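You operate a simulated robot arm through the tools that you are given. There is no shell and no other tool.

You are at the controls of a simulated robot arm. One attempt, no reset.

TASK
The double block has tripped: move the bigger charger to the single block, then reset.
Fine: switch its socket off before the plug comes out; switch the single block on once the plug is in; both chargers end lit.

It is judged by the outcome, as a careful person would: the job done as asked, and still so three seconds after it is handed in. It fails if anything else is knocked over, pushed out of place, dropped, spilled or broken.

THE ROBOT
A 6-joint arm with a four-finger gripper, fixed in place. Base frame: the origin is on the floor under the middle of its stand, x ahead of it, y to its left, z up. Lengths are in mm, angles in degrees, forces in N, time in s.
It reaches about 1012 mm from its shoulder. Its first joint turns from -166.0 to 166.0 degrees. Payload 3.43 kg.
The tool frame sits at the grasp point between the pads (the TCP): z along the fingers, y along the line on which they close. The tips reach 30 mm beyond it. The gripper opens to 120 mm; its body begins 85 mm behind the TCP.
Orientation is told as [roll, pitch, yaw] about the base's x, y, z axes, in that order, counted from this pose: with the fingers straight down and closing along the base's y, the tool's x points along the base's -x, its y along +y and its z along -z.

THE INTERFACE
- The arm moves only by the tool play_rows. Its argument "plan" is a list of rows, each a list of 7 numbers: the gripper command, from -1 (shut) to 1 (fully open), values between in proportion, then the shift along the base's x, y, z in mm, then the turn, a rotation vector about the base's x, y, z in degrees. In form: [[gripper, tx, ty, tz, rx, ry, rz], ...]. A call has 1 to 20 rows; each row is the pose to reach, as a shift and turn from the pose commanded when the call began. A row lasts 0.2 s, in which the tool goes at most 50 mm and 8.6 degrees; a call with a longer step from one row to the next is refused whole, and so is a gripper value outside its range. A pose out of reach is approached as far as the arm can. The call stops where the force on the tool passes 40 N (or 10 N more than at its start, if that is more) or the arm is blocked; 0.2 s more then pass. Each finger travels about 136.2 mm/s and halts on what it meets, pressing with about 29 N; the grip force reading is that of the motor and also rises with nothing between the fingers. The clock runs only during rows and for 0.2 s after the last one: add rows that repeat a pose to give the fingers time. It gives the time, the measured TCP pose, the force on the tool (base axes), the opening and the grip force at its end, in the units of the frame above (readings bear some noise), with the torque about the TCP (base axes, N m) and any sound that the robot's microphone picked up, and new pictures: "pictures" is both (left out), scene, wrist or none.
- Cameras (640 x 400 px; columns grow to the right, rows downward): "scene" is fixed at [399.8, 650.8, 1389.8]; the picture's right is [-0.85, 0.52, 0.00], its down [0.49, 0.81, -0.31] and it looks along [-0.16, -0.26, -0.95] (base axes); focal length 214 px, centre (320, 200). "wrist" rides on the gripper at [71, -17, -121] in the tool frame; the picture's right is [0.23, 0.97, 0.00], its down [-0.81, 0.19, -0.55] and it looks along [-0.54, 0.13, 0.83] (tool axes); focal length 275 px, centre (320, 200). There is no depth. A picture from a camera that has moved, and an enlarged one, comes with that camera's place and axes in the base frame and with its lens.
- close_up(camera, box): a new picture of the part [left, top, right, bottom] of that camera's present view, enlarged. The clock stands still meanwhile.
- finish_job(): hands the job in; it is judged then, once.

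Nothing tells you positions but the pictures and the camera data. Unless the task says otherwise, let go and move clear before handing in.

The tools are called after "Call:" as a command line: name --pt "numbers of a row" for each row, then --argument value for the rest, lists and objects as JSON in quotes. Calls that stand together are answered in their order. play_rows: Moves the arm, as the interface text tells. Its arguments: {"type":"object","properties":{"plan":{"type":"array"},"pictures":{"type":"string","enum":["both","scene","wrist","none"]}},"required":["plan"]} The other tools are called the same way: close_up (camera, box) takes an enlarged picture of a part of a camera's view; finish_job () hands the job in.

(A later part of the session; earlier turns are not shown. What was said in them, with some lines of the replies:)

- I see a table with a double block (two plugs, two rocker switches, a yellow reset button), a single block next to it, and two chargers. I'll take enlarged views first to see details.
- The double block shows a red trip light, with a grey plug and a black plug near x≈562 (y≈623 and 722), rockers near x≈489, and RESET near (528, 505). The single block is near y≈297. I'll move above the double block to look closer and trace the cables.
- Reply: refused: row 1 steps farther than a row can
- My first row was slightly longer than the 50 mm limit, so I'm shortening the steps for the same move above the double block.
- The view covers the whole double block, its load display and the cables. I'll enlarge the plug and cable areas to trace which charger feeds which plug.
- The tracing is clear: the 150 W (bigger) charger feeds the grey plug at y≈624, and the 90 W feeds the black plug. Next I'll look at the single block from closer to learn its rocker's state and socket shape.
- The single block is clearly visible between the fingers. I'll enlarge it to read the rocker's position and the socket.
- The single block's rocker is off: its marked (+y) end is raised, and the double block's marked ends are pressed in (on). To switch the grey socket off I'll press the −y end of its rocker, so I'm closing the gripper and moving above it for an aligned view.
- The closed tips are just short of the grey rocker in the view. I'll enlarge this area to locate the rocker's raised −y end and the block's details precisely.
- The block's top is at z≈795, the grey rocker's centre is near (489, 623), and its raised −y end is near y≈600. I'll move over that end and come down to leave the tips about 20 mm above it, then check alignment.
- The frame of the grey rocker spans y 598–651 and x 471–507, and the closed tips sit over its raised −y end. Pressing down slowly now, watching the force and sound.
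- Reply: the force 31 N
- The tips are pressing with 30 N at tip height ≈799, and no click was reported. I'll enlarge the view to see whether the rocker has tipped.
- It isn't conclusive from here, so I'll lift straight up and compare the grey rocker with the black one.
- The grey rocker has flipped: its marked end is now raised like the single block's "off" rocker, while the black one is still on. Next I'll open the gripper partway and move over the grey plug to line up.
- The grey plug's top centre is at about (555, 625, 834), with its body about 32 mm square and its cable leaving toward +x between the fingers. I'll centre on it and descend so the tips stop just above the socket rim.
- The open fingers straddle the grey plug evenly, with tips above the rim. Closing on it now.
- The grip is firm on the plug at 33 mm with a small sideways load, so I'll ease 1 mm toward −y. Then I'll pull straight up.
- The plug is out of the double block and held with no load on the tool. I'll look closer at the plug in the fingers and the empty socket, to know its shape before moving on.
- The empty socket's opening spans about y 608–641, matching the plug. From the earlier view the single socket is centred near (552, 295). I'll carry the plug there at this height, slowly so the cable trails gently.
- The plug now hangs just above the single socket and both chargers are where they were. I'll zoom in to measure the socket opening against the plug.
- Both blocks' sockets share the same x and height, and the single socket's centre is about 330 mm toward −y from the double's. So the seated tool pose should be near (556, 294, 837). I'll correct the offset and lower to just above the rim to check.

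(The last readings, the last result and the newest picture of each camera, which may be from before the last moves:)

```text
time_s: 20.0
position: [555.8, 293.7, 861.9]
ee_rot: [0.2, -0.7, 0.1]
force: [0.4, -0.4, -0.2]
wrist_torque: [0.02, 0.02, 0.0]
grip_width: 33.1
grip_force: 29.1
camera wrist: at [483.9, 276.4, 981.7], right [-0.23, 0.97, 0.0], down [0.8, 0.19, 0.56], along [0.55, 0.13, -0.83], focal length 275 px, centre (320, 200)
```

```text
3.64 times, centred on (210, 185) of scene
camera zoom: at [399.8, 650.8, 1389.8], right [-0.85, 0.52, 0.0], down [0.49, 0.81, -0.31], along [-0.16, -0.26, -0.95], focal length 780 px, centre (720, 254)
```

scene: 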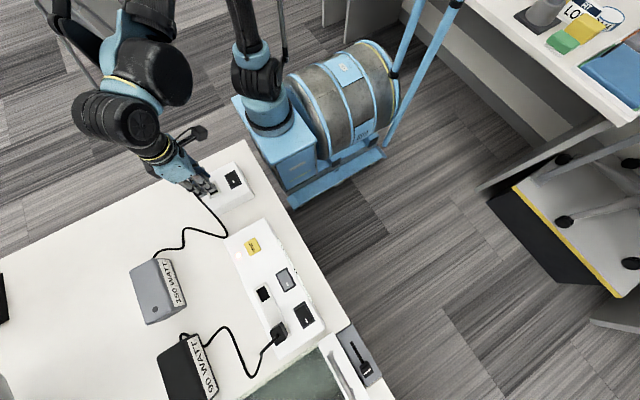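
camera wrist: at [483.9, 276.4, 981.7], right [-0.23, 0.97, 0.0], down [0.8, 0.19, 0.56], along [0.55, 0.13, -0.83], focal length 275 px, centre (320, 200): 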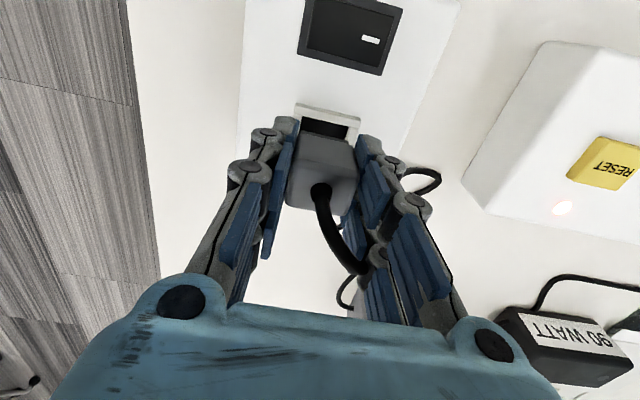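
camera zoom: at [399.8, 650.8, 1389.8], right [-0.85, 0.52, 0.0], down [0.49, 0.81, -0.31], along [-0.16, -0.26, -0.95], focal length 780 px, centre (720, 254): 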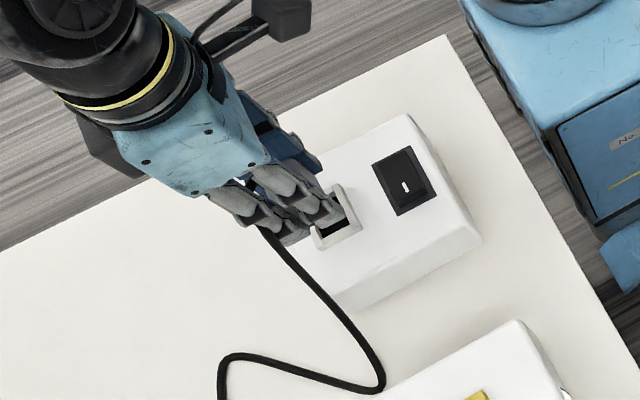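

The plug's collar and the socket opening line up in y (both centred near 293.7) and in x. I'll lower it slowly into the socket and watch the force.

Call:
play_rows --pt "-1 0 0 -6 0 0 0" --pt "-1 0 0 -11 0 0 0" --pt "-1 0 0 -15 0 0 0" --pt "-1 0 0 -18 0 0 0" --pt "-1 0 0 -21 0 0 0" --pt "-1 0 0 -24 0 0 0" --pt "-1 0 0 -25 0 0 0"

Call:
close_up --camera "wrist" --box '[250, 60, 410, 220]'

```text
time_s: 21.6
position: [557.4, 295.2, 836.3]
ee_rot: [0.1, -0.6, 0.0]
force: [0.4, 0.5, -0.6]
wrist_torque: [0.0, 0.0, 0.02]
grip_width: 33.2
grip_force: 29.3
camera wrist: at [484.1, 277.3, 955.5], right [-0.23, 0.97, 0.0], down [0.8, 0.19, 0.56], along [0.55, 0.13, -0.83], focal length 275 px, centre (320, 200)
```

scene: 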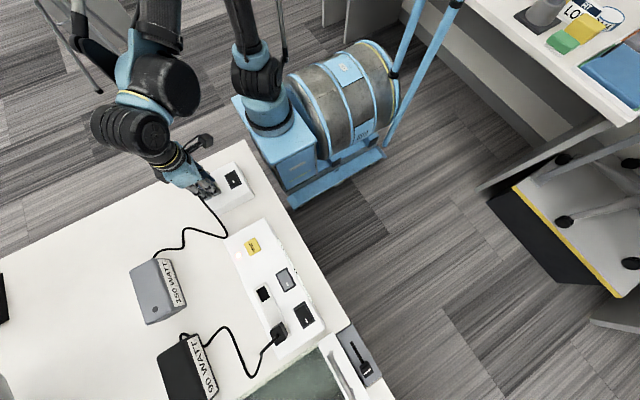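
wrist: 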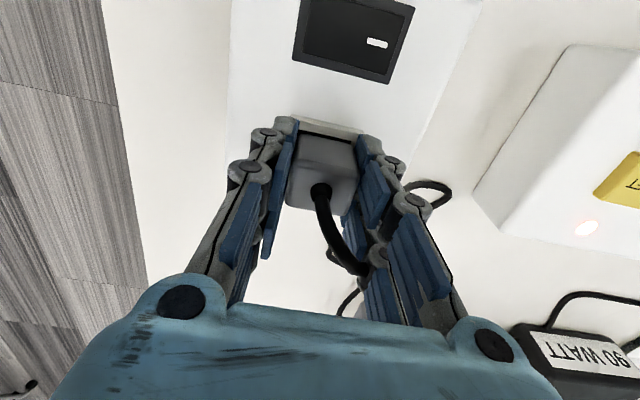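

```text
2.50 times, centred on (330, 140) of wrist
camera zoom: at [484.1, 277.3, 955.5], right [-0.23, 0.97, 0.0], down [0.8, 0.19, 0.56], along [0.55, 0.13, -0.83], focal length 688 px, centre (295, 350)
```

zoom: 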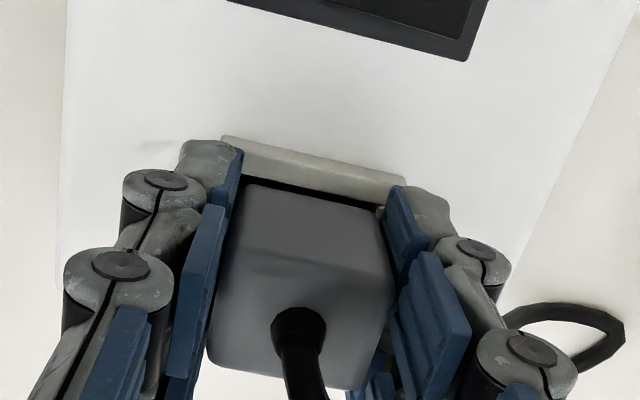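

The plug entered the socket without resistance and is now about at the height it sat at in the double block. I'll press down a little further in small steps to feel that it is fully seated.

Call:
play_rows --pt "-1 0 0 -1 0 0 0" --pt "-1 0 0 -2 0 0 0" --pt "-1 0 0 -3 0 0 0" --pt "-1 0 0 -3 0 0 0" --pictures "wrist"

Call:
close_up --camera "wrist" --box '[250, 60, 410, 220]'

```text
time_s: 22.6
position: [555.3, 294.8, 832.8]
ee_rot: [0.1, -0.6, -0.1]
force: [1.4, 1.6, 26.8]
wrist_torque: [0.01, 0.01, 0.03]
grip_width: 33.2
grip_force: 28.9
camera wrist: at [483.6, 276.9, 953.1], right [-0.23, 0.97, 0.0], down [0.8, 0.19, 0.56], along [0.55, 0.13, -0.83], focal length 275 px, centre (320, 200)
```

wrist: 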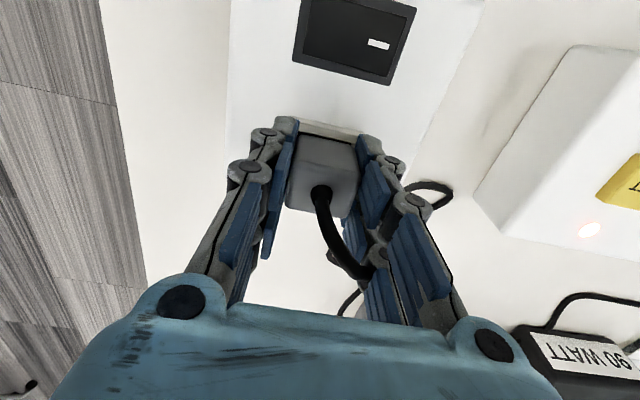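

```text
2.50 times, centred on (330, 140) of wrist
camera zoom: at [483.6, 276.9, 953.1], right [-0.23, 0.97, 0.0], down [0.8, 0.19, 0.56], along [0.55, 0.13, -0.83], focal length 688 px, centre (295, 350)
```

zoom: 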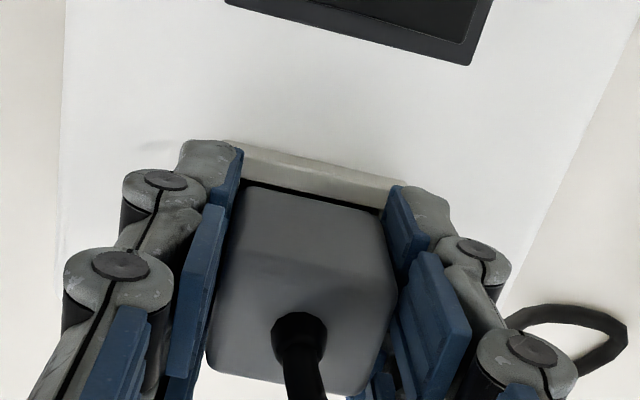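

It bottomed out with 27 N of push, so the plug is seated. I'll relax the push, open the fingers, and rise clear while watching that the plug stays put.

Call:
play_rows --pt "-1 0 0 2.5 0 0 0" --pt "-0.2 0 0 2.5 0 0 0" --pt "0.2 0 0 2.5 0 0 0" --pt "0.2 0 0 2.5 0 0 0" --pt "0.2 0 0 12 0 0 0" --pt "0.2 0 0 30 0 0 0" --pt "0.2 0 0 60 0 0 0" --pt "0.2 0 0 90 0 0 0" --pt "0.2 0 0 90 0 0 0"

Call:
close_up --camera "wrist" --box '[230, 20, 430, 200]'

Call:
close_up --camera "scene" --box '[120, 130, 300, 330]'

```text
time_s: 24.6
position: [558.7, 294.9, 925.8]
ee_rot: [0.1, -0.5, 0.0]
force: [0.7, -0.7, -0.3]
wrist_torque: [-0.02, -0.04, -0.03]
grip_width: 72.0
grip_force: 0.1
camera wrist: at [486.2, 276.9, 1045.0], right [-0.23, 0.97, 0.0], down [0.8, 0.19, 0.56], along [0.55, 0.13, -0.83], focal length 275 px, centre (320, 200)
```

scene: 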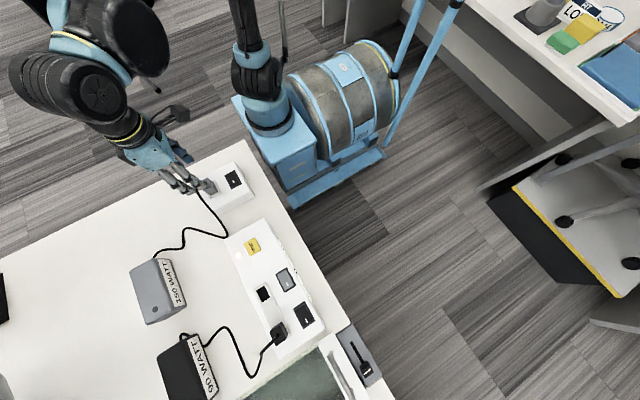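
wrist: 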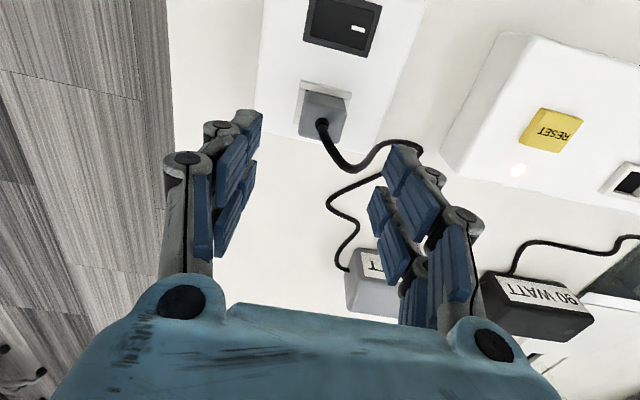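

```text
2.22 times, centred on (330, 110) of wrist
camera zoom: at [486.2, 276.9, 1045.0], right [-0.23, 0.97, 0.0], down [0.8, 0.19, 0.56], along [0.55, 0.13, -0.83], focal length 612 px, centre (298, 400)
```

zoom: 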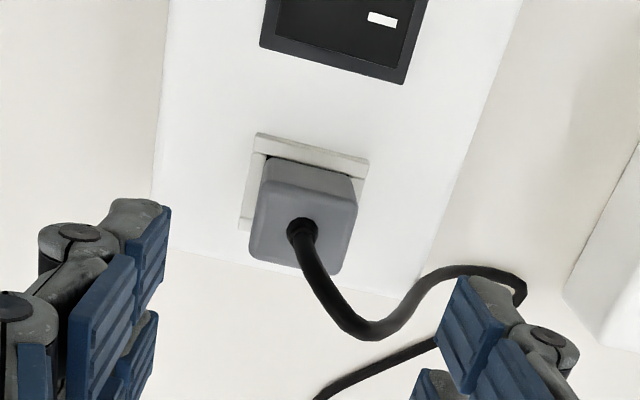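

```text
2.00 times, centred on (210, 230) of scene
camera zoom: at [399.8, 650.8, 1389.8], right [-0.85, 0.52, 0.0], down [0.49, 0.81, -0.31], along [-0.16, -0.26, -0.95], focal length 429 px, centre (540, 140)
```

zoom: 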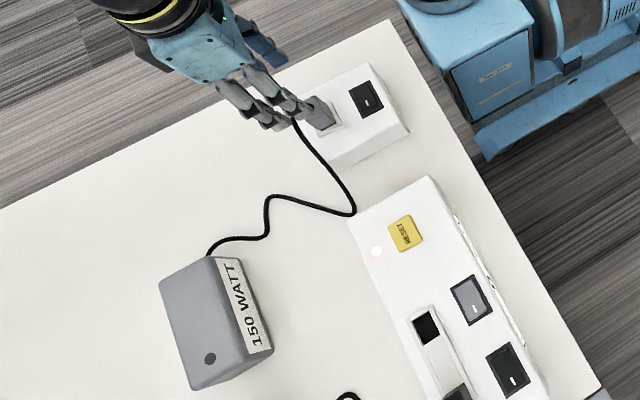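

The plug stands seated in the single block on its own. Its rocker is centred near (489, 294), with the marked raised end toward +y. I'll close the gripper and go above that end at about (487, 317).

Call:
play_rows --pt "-0.3 -25 8 0 0 0 0" --pt "-1 -50 15 0 0 0 0" --pt "-1 -71 22 -10 0 0 0" --pt "-1 -71 22 -35 0 0 0" --pt "-1 -71 22 -60 0 0 0" --pt "-1 -71 22 -73 0 0 0" --pt "-1 -71 22 -73 0 0 0"

Call:
close_up --camera "wrist" --box '[240, 90, 400, 210]'

```text
time_s: 26.2
position: [485.2, 316.1, 850.0]
ee_rot: [0.1, -0.6, 0.0]
force: [0.0, 0.1, 0.8]
wrist_torque: [-0.01, -0.02, -0.01]
grip_width: 0.0
grip_force: 28.7
camera wrist: at [412.2, 298.1, 969.1], right [-0.23, 0.97, 0.0], down [0.8, 0.19, 0.56], along [0.55, 0.13, -0.83], focal length 275 px, centre (320, 200)
```

scene: 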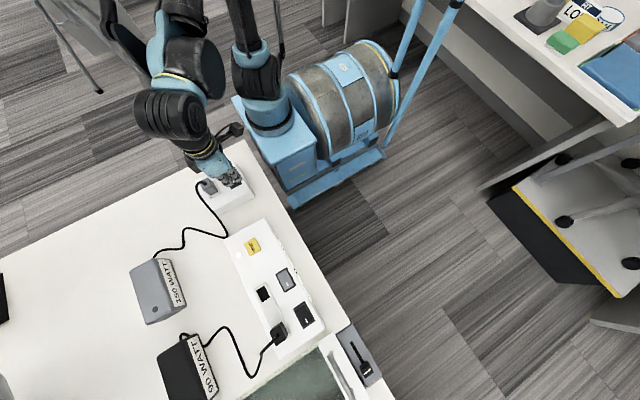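
wrist: 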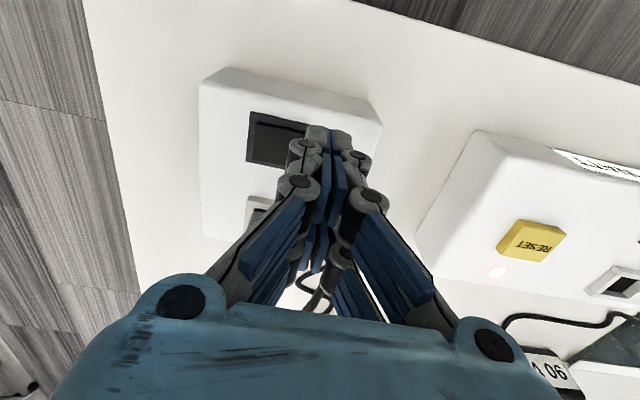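

```text
3.33 times, centred on (320, 150) of wrist
camera zoom: at [412.2, 298.1, 969.1], right [-0.23, 0.97, 0.0], down [0.8, 0.19, 0.56], along [0.55, 0.13, -0.83], focal length 918 px, centre (320, 367)
```

zoom: 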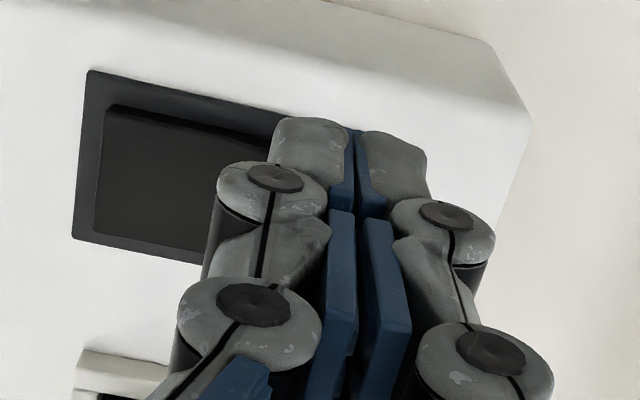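

The single block's rocker frame spans y 267–320, and the tips are over its raised +y end. Pressing slowly as before.

Call:
play_rows --pt "-1 2 0.5 -8 0 0 0" --pt "-1 2 0.5 -14 0 0 0" --pt "-1 2 0.5 -17 0 0 0" --pt "-1 2 0.5 -19 0 0 0" --pt "-1 2 0.5 -21 0 0 0" --pt "-1 2 0.5 -23 0 0 0" --pt "-1 2 0.5 -25 0 0 0"

```text
time_s: 27.7
position: [477.6, 316.2, 834.5]
ee_rot: [0.0, -1.3, 0.1]
force: [2.2, 1.8, -0.4]
wrist_torque: [-0.08, 0.11, 0.0]
grip_width: 0.1
grip_force: 28.8
stopped in row 7: the force on the tool passed its limit at 48 N (the readings are from after the stop); the commanded pose is now the measured one
camera wrist: at [403.3, 298.5, 952.8], right [-0.23, 0.97, 0.0], down [0.8, 0.19, 0.57], along [0.56, 0.13, -0.82], focal length 275 px, centre (320, 200)
```

scene: 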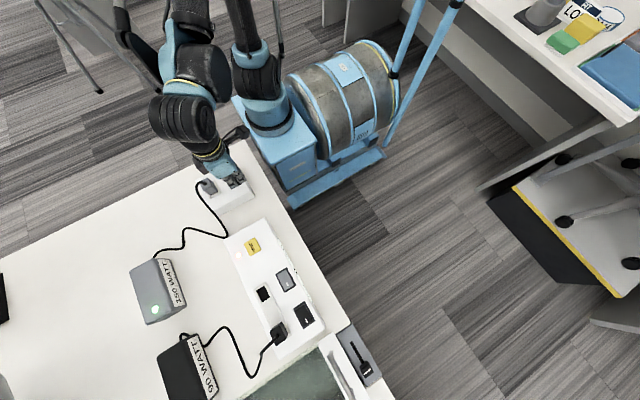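
wrist: 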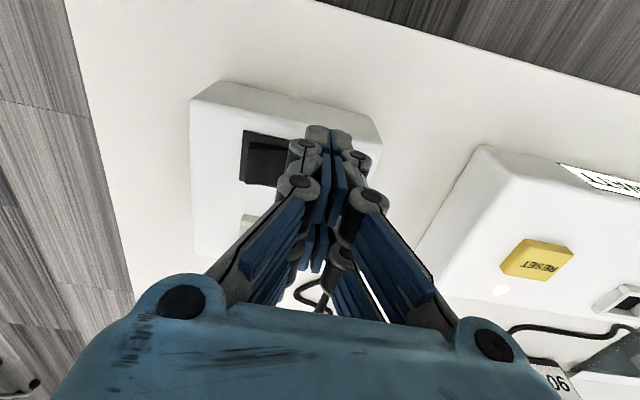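

The 150 W charger's lamp is now green, so the single block is on; the press briefly peaked at 48 N and stopped. I'll lift clear and check the block, plug and rocker.

Call:
play_rows --pt "-1 0 0 8 0 0 0" --pt "-1 0 0 25 0 0 0" --pt "-1 5 15 50 0 0 0" --pt "-1 10 40 75 0 0 0" --pt "-1 20 65 85 0 0 0" --pt "-1 30 90 85 0 0 0" --pt "-1 30 90 85 0 0 0"

Call:
close_up --camera "scene" --box '[120, 150, 340, 360]'

Call:
close_up --camera "wrist" --box '[80, 80, 320, 260]'

Call:
close_up --camera "wrist" --box '[310, 90, 560, 280]'

```text
time_s: 29.3
position: [508.1, 409.3, 919.5]
ee_rot: [0.0, -1.2, 0.0]
force: [-0.1, -0.5, -0.2]
wrist_torque: [0.02, -0.01, -0.01]
grip_width: 0.1
grip_force: 29.2
camera wrist: at [434.0, 391.7, 1038.0], right [-0.23, 0.97, 0.0], down [0.8, 0.19, 0.57], along [0.56, 0.13, -0.82], focal length 275 px, centre (320, 200)
```

scene: 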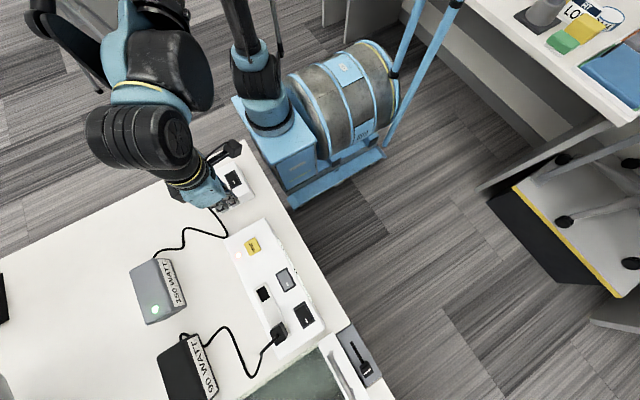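
wrist: 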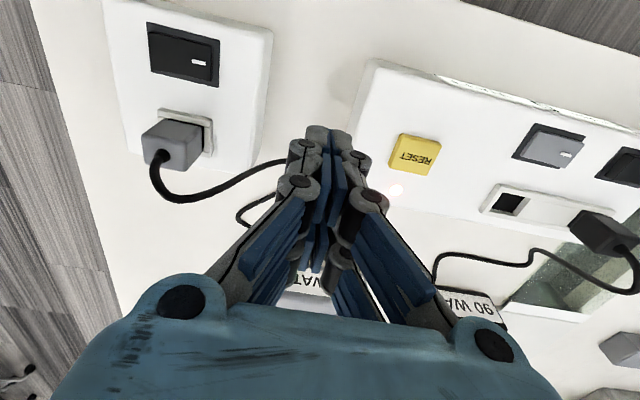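

```text
1.90 times, centred on (230, 255) of scene
camera zoom: at [399.8, 650.8, 1389.8], right [-0.85, 0.52, 0.0], down [0.49, 0.81, -0.31], along [-0.16, -0.26, -0.95], focal length 408 px, centre (491, 95)
```

zoom: 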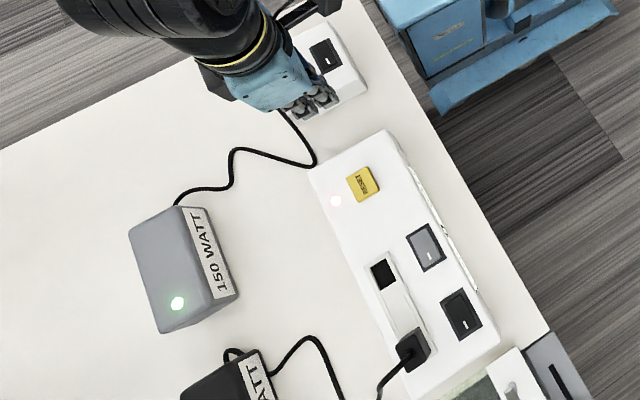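

```text
2.22 times, centred on (200, 170) of wrist
camera zoom: at [434.0, 391.7, 1038.0], right [-0.23, 0.97, 0.0], down [0.8, 0.19, 0.57], along [0.56, 0.13, -0.82], focal length 612 px, centre (587, 267)
```

zoom: 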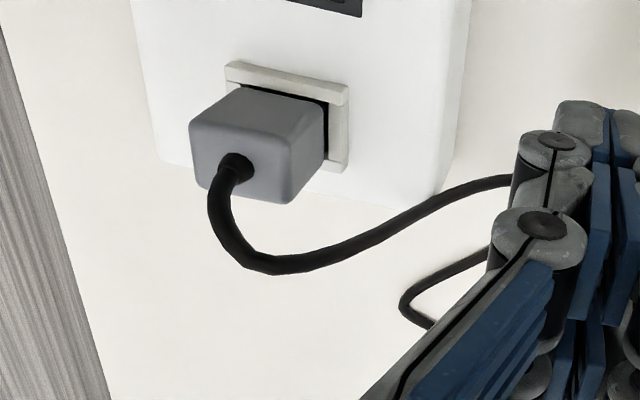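

```text
2.11 times, centred on (435, 185) of wrist
camera zoom: at [434.0, 391.7, 1038.0], right [-0.23, 0.97, 0.0], down [0.8, 0.19, 0.57], along [0.56, 0.13, -0.82], focal length 580 px, centre (78, 232)
```

zoom: 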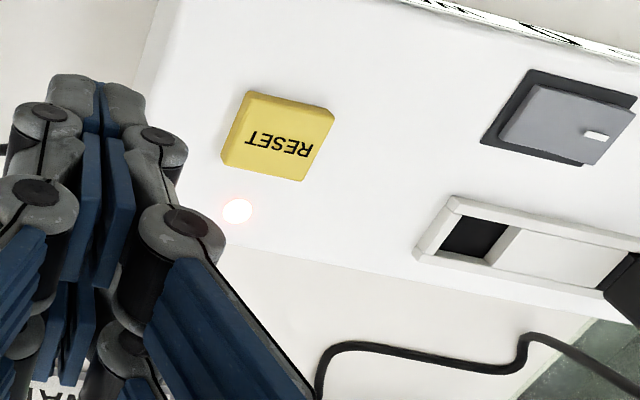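

The plug sits well in the single block, the 150 W charger is lit, and the double block still shows the red trip light. RESET is centred near (523.5, 505, 802), so I'll move the closed tips above it.

Call:
play_rows --pt "-1 4 30 0 0 0 0" --pt "-1 8 60 0 0 0 0" --pt "-1 13 85 -10 0 0 0" --pt "-1 15 95 -35 0 0 0" --pt "-1 15 95 -59 0 0 0" --pt "-1 15 95 -65 0 0 0" --pt "-1 15 95 -65 0 0 0"

Call:
close_up --camera "wrist" --box '[240, 90, 400, 210]'

```text
time_s: 30.9
position: [521.6, 502.5, 853.7]
ee_rot: [0.1, -1.3, 0.0]
force: [0.4, 0.7, -0.3]
wrist_torque: [-0.01, -0.04, -0.01]
grip_width: 0.0
grip_force: 28.9
camera wrist: at [448.1, 484.1, 972.8], right [-0.23, 0.97, 0.0], down [0.8, 0.19, 0.57], along [0.56, 0.13, -0.82], focal length 275 px, centre (320, 200)
```

scene: 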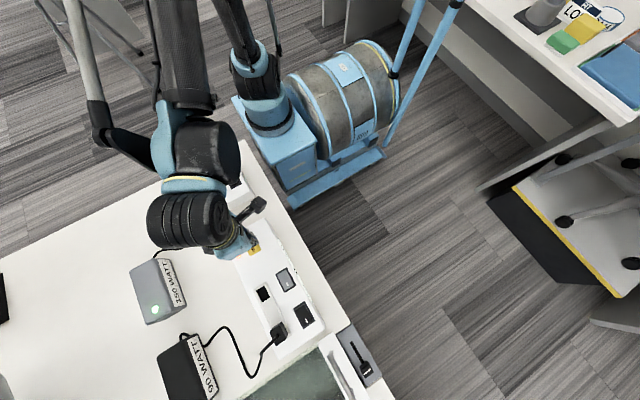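
wrist: 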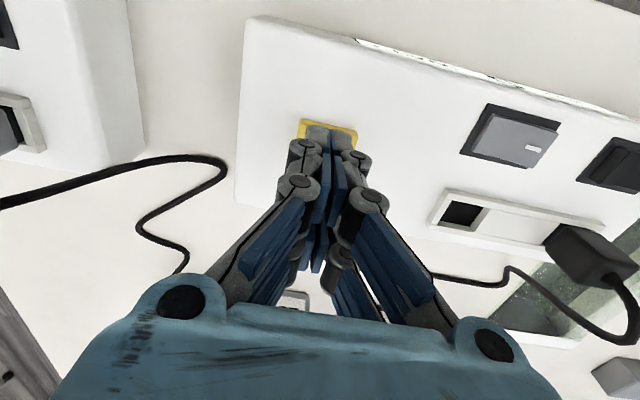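

```text
3.33 times, centred on (320, 150) of wrist
camera zoom: at [448.1, 484.1, 972.8], right [-0.23, 0.97, 0.0], down [0.8, 0.19, 0.57], along [0.56, 0.13, -0.82], focal length 918 px, centre (320, 367)
```

zoom: 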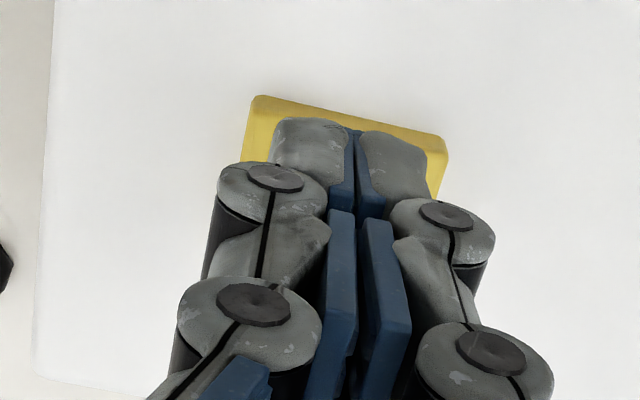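

The tips are centred over the RESET button. Pressing slowly in small steps.

Call:
play_rows --pt "-1 2.5 2 -8 0 0 0" --pt "-1 2.5 2 -14 0 0 0" --pt "-1 2.5 2 -18 0 0 0" --pt "-1 2.5 2 -20 0 0 0" --pt "-1 2.5 2 -21.5 0 0 0" --pt "-1 2.5 2 -23 0 0 0" --pt "-1 2.5 2 -24.5 0 0 0"

Call:
close_up --camera "scene" --box '[120, 230, 340, 400]'

```text
time_s: 32.5
position: [524.8, 504.3, 829.8]
ee_rot: [0.1, -1.3, 0.0]
force: [0.6, -0.2, 1.5]
wrist_torque: [-0.03, 0.03, 0.01]
grip_width: 6.0
grip_force: 33.7
camera wrist: at [451.4, 484.9, 948.1], right [-0.23, 0.97, 0.0], down [0.8, 0.19, 0.57], along [0.56, 0.13, -0.82], focal length 275 px, centre (320, 200)
```

scene: 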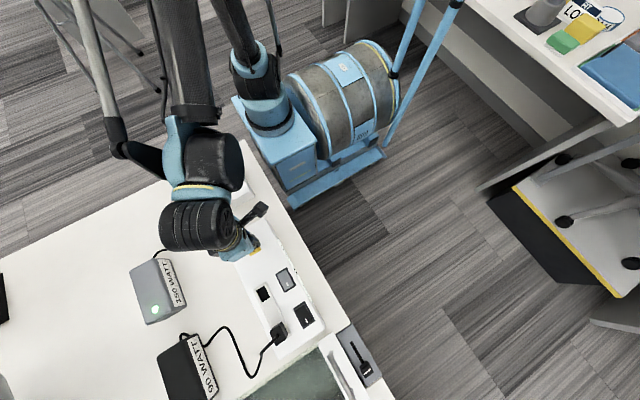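
wrist: 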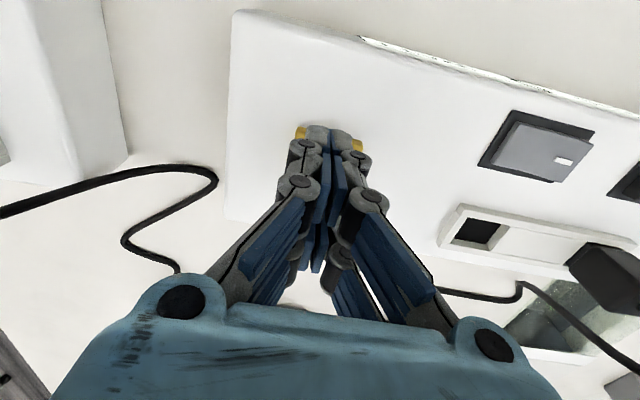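

```text
2.35 times, centred on (230, 315) of scene
camera zoom: at [399.8, 650.8, 1389.8], right [-0.85, 0.52, 0.0], down [0.49, 0.81, -0.31], along [-0.16, -0.26, -0.95], focal length 505 px, centre (532, -71)
```

zoom: 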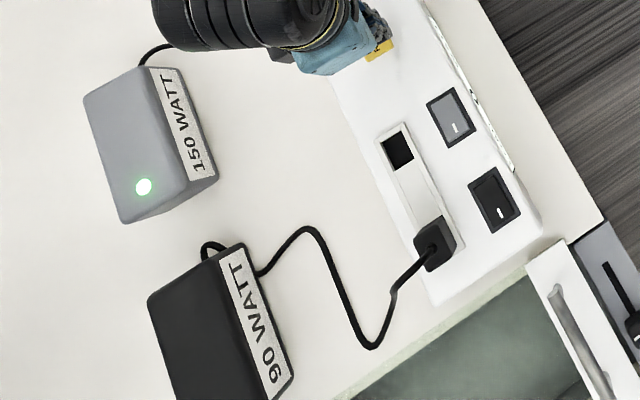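

The tips are just touching the button with almost no force. I'll continue pressing a few more millimetres.

Call:
play_rows --pt "-1 0 0 -1.5 0 0 0" --pt "-1 0 0 -3 0 0 0" --pt "-1 0 0 -4.5 0 0 0" --pt "-1 0 0 -6 0 0 0"

Call:
close_up --camera "wrist" --box '[240, 90, 400, 210]'

```text
time_s: 33.5
position: [525.1, 502.5, 825.0]
ee_rot: [0.1, -1.3, 0.0]
force: [3.6, -1.5, 15.9]
wrist_torque: [-0.05, 0.15, 0.02]
grip_width: 5.7
grip_force: 33.5
heard: click
camera wrist: at [451.2, 485.2, 942.6], right [-0.23, 0.97, 0.0], down [0.8, 0.19, 0.57], along [0.56, 0.13, -0.82], focal length 275 px, centre (320, 200)
```

scene: 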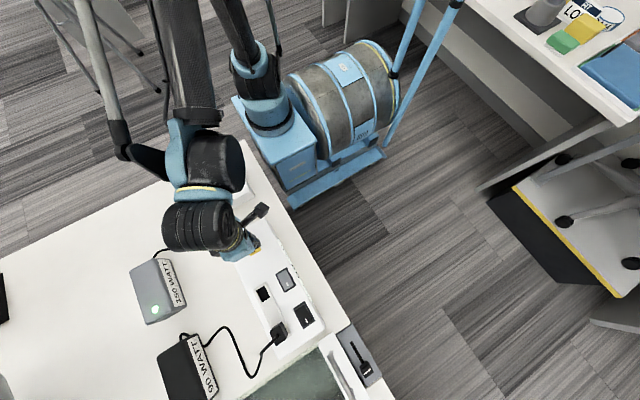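
wrist: 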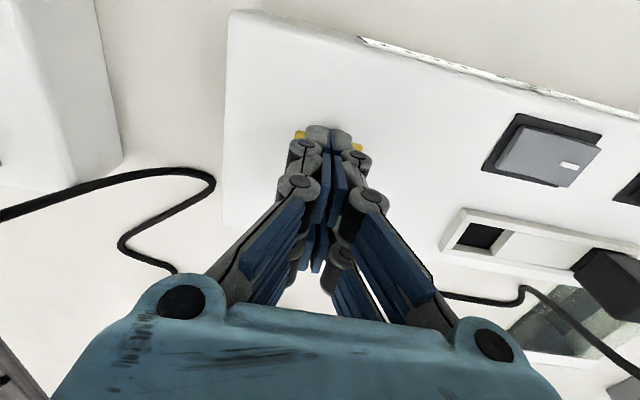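

```text
3.33 times, centred on (320, 150) of wrist
camera zoom: at [451.2, 485.2, 942.6], right [-0.23, 0.97, 0.0], down [0.8, 0.19, 0.57], along [0.56, 0.13, -0.82], focal length 918 px, centre (320, 367)
```

zoom: 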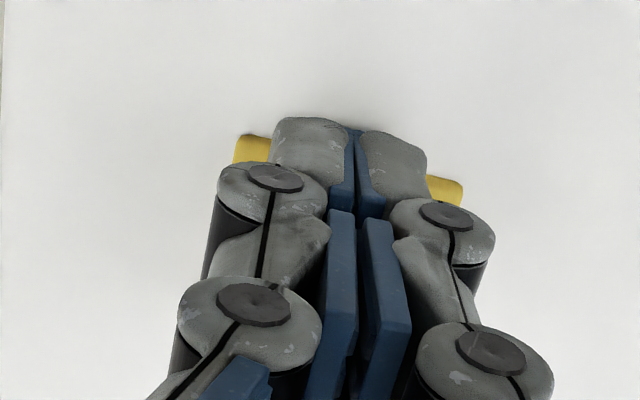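

A click was heard from the RESET button. The grip reading of 6 mm is odd, so I'll lift straight up slowly and check nothing is caught.

Call:
play_rows --pt "-1 0 0 4 0 0 0" --pt "-1 0 0 10 0 0 0" --pt "-1 0 0 25 0 0 0" --pt "-1 0 0 50 0 0 0" --pt "-1 0 0 50 0 0 0"

Call:
close_up --camera "wrist" --box '[220, 90, 480, 310]'

Call:
close_up --camera "scene" --box '[120, 200, 340, 380]'

```text
time_s: 34.7
position: [522.6, 502.3, 872.4]
ee_rot: [0.0, -1.3, -0.1]
force: [0.1, 0.0, 0.5]
wrist_torque: [0.0, -0.01, 0.0]
grip_width: 0.0
grip_force: 33.4
camera wrist: at [448.4, 484.4, 992.0], right [-0.23, 0.97, 0.0], down [0.8, 0.19, 0.57], along [0.56, 0.13, -0.82], focal length 275 px, centre (320, 200)
```

scene: 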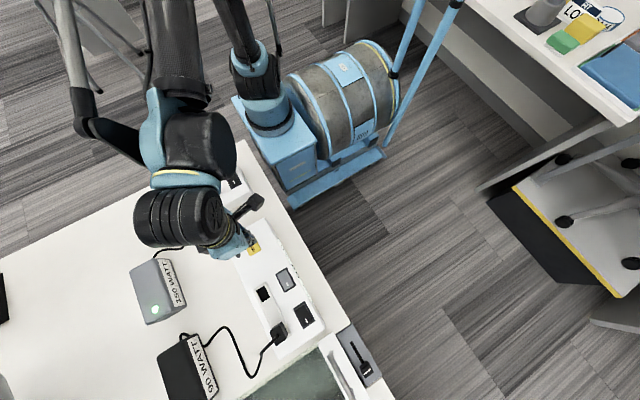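
wrist: 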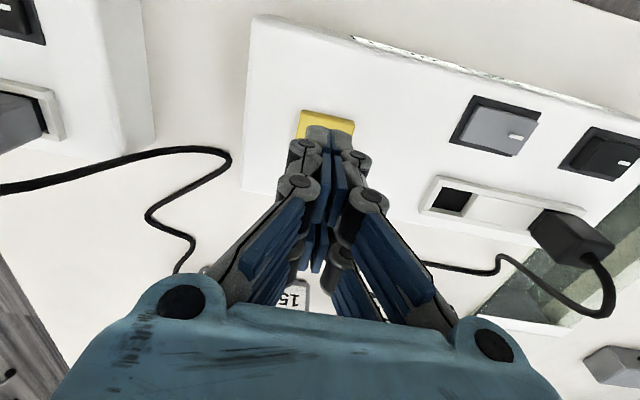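

```text
1.82 times, centred on (350, 200) of wrist
camera zoom: at [448.4, 484.4, 992.0], right [-0.23, 0.97, 0.0], down [0.8, 0.19, 0.57], along [0.56, 0.13, -0.82], focal length 500 px, centre (266, 200)
```

zoom: 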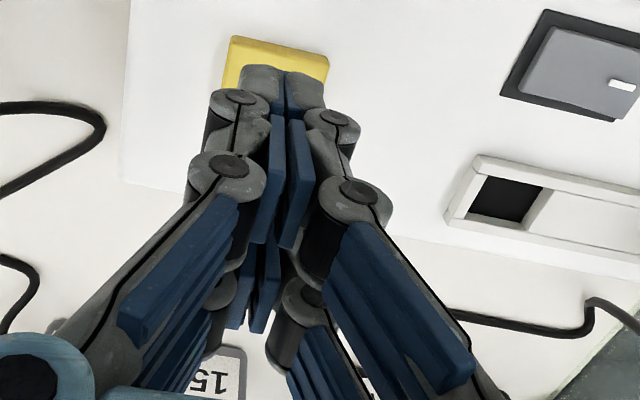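

```text
2.22 times, centred on (230, 290) of scene
camera zoom: at [399.8, 650.8, 1389.8], right [-0.85, 0.52, 0.0], down [0.49, 0.81, -0.31], along [-0.16, -0.26, -0.95], focal length 477 px, centre (520, 0)
```

zoom: 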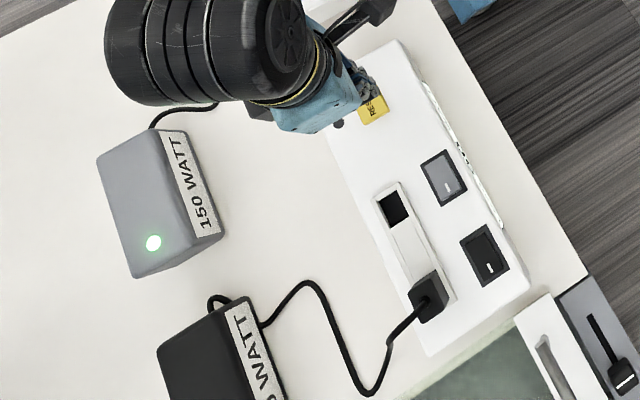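

The trip light is out and nothing is caught between the fingers. I'll rise and move over so the wrist camera can see the 90 W charger's lamp.

Call:
play_rows --pt "-1 0 5 35 0 0 0" --pt "-1 0 20 75 0 0 0" --pt "-0.5 5 50 100 0 0 0" --pt "0.2 12 80 110 0 0 0" --pt "0.2 20 110 110 0 0 0" --pt "0.2 20 120 110 0 0 0" --pt "0.2 20 120 110 0 0 0"

Call:
close_up --camera "wrist" --box '[100, 160, 480, 330]'

Call:
close_up --camera "scene" --box '[180, 150, 340, 250]'

```text
time_s: 36.3
position: [543.6, 622.1, 984.7]
ee_rot: [0.0, -1.2, 0.1]
force: [0.3, 0.5, 0.5]
wrist_torque: [0.02, -0.01, -0.01]
grip_width: 72.0
grip_force: 0.1
camera wrist: at [470.5, 604.3, 1103.3], right [-0.23, 0.97, 0.0], down [0.8, 0.19, 0.57], along [0.56, 0.13, -0.82], focal length 275 px, centre (320, 200)
```

scene: 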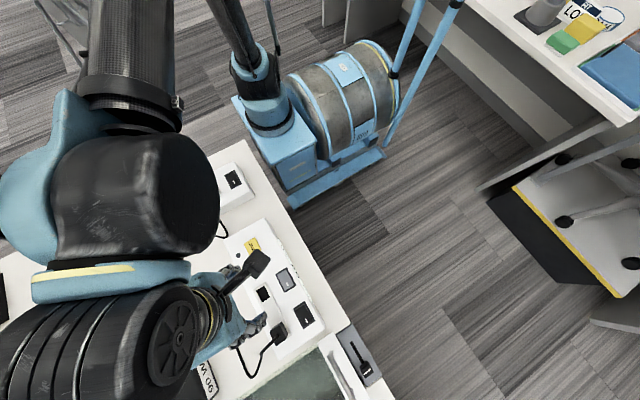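
wrist: 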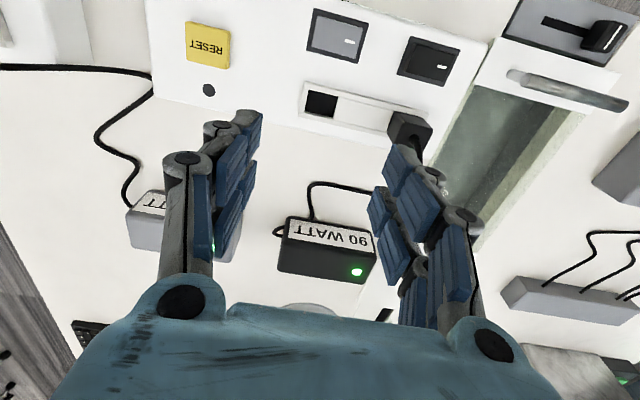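

```text
1.68 times, centred on (290, 245) of wrist
camera zoom: at [470.5, 604.3, 1103.3], right [-0.23, 0.97, 0.0], down [0.8, 0.19, 0.57], along [0.56, 0.13, -0.82], focal length 464 px, centre (370, 124)
```

zoom: 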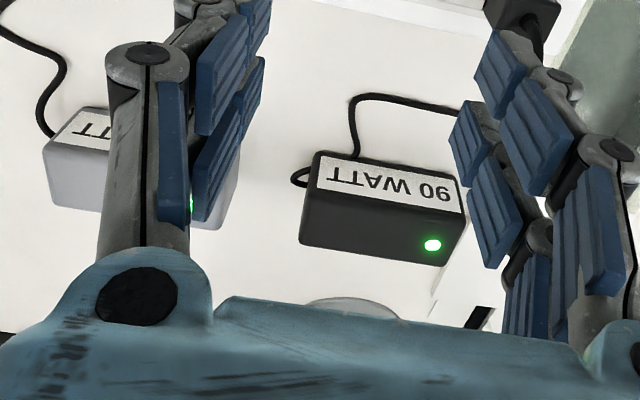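

```text
4.00 times, centred on (260, 200) of scene
camera zoom: at [399.8, 650.8, 1389.8], right [-0.85, 0.52, 0.0], down [0.49, 0.81, -0.31], along [-0.16, -0.26, -0.95], focal length 858 px, centre (560, 200)
```

zoom: 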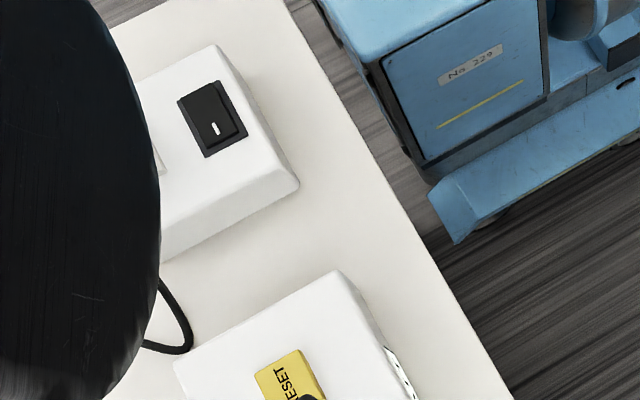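

Both charger lamps are green and the single block hasn't shifted. I'll back the arm away from the table and take a final look at the display, rockers and plugs.

Call:
play_rows --pt "0.2 -40 -15 15 0 0 0" --pt "0.2 -80 -35 30 0 0 0" --pt "0.2 -120 -55 45 0 0 0" --pt "0.5 -160 -75 55 0 0 0" --pt "1 -195 -100 60 0 0 0" --pt "1 -215 -140 60 0 0 0" --pt "1 -225 -170 60 0 0 0" --pt "1 -225 -170 60 0 0 0"

Call:
close_up --camera "scene" --box '[120, 150, 340, 380]'

Call:
close_up --camera "wrist" --box '[190, 150, 450, 310]'

```text
time_s: 38.1
position: [319.9, 452.8, 1046.4]
ee_rot: [0.1, -1.2, 0.1]
force: [1.3, 0.7, -0.5]
wrist_torque: [0.0, -0.01, 0.02]
grip_width: 120.0
grip_force: 0.1
camera wrist: at [246.1, 435.0, 1165.6], right [-0.23, 0.97, 0.0], down [0.8, 0.19, 0.57], along [0.56, 0.13, -0.82], focal length 275 px, centre (320, 200)
```

scene: 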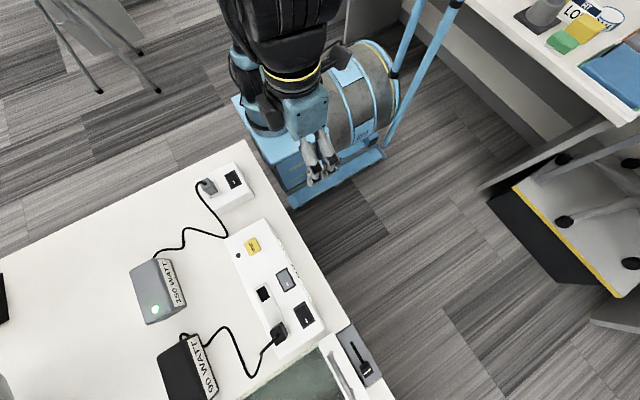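
wrist: 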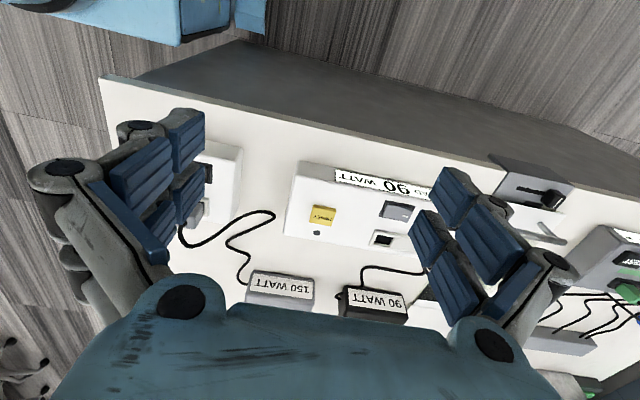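

```text
1.74 times, centred on (230, 265) of scene
camera zoom: at [399.8, 650.8, 1389.8], right [-0.85, 0.52, 0.0], down [0.49, 0.81, -0.31], along [-0.16, -0.26, -0.95], focal length 373 px, centre (476, 87)
```

zoom: 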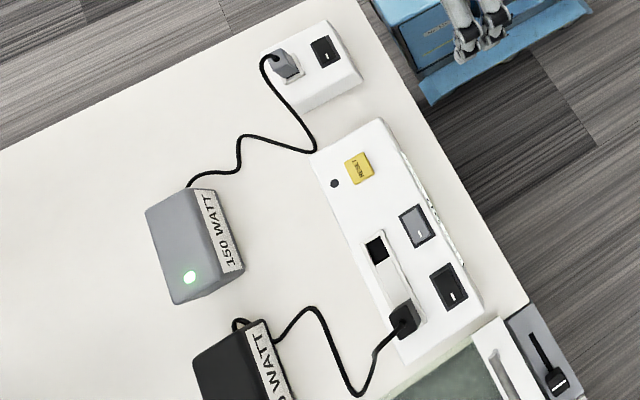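

```text
2.46 times, centred on (320, 230) of wrist
camera zoom: at [246.1, 435.0, 1165.6], right [-0.23, 0.97, 0.0], down [0.8, 0.19, 0.57], along [0.56, 0.13, -0.82], focal length 678 px, centre (320, 126)
```

zoom: 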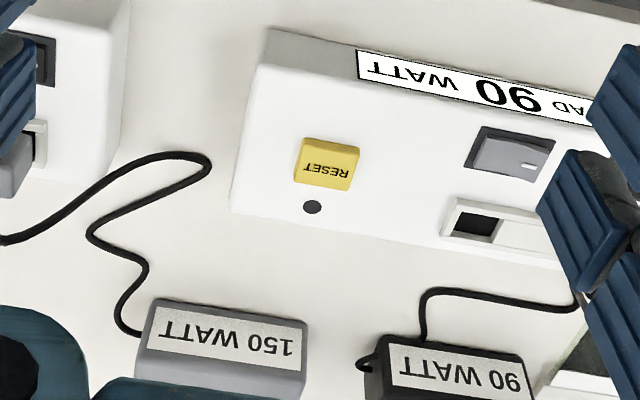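

The display reads LOAD 90 WATT, the trip light is out, and both chargers are lit. One last close look at the single block before handing in.

Call:
close_up --camera "scene" --box '[190, 155, 260, 215]'

Call:
close_up --camera "scene" --box '[110, 240, 330, 400]'

```text
6.67 times, centred on (225, 185) of scene
camera zoom: at [399.8, 650.8, 1389.8], right [-0.85, 0.52, 0.0], down [0.49, 0.81, -0.31], along [-0.16, -0.26, -0.95], focal length 1430 px, centre (953, 300)
```

zoom: 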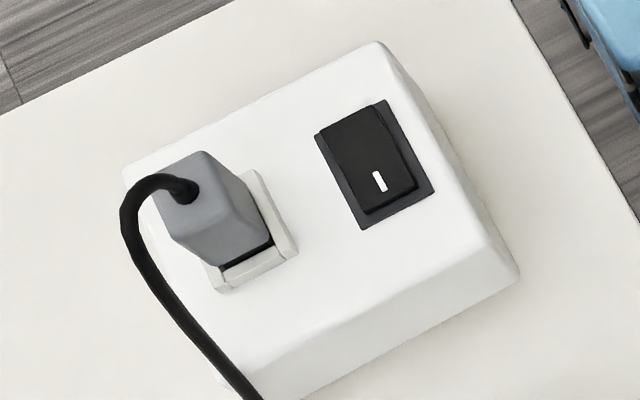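

```text
2.50 times, centred on (220, 320) of scene
camera zoom: at [399.8, 650.8, 1389.8], right [-0.85, 0.52, 0.0], down [0.49, 0.81, -0.31], along [-0.16, -0.26, -0.95], focal length 536 px, centre (570, -100)
```

zoom: 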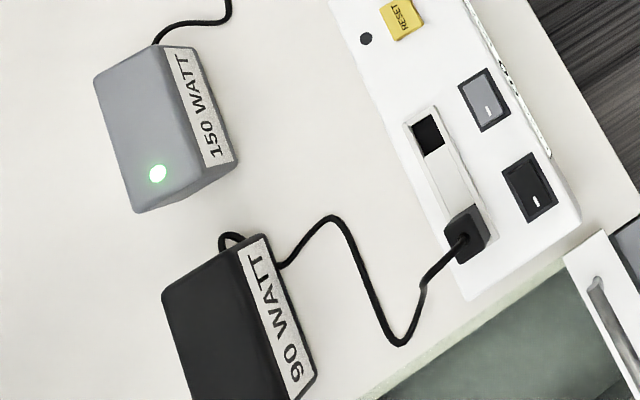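

The grey plug is seated in the single block with its rocker on, the trip light is out, the display shows 90 W, and both chargers are lit with everything in place. The arm is clear, so I'm handing in the job.

Call:
finish_job

```text
The job is handed in.
```

The bigger charger (150 W) now runs from the single block, and the double block is reset. Both charger lamps are green.

1. **Double block off:** I switched the grey socket off at its rocker before pulling the 150 W charger's plug.
2. **Plug moved:** I seated the plug in the single block, then switched that block on, and the 150 W lamp lit.
3. **Reset:** I pressed RESET and heard it click. The red trip light went out and the display now reads LOAD 90 WATT.

Pressing the single block's rocker peaked at 48 N and stopped that move early. The block did not shift. The chargers and the other plug stayed where they were, and the arm was clear of the table when I handed in.
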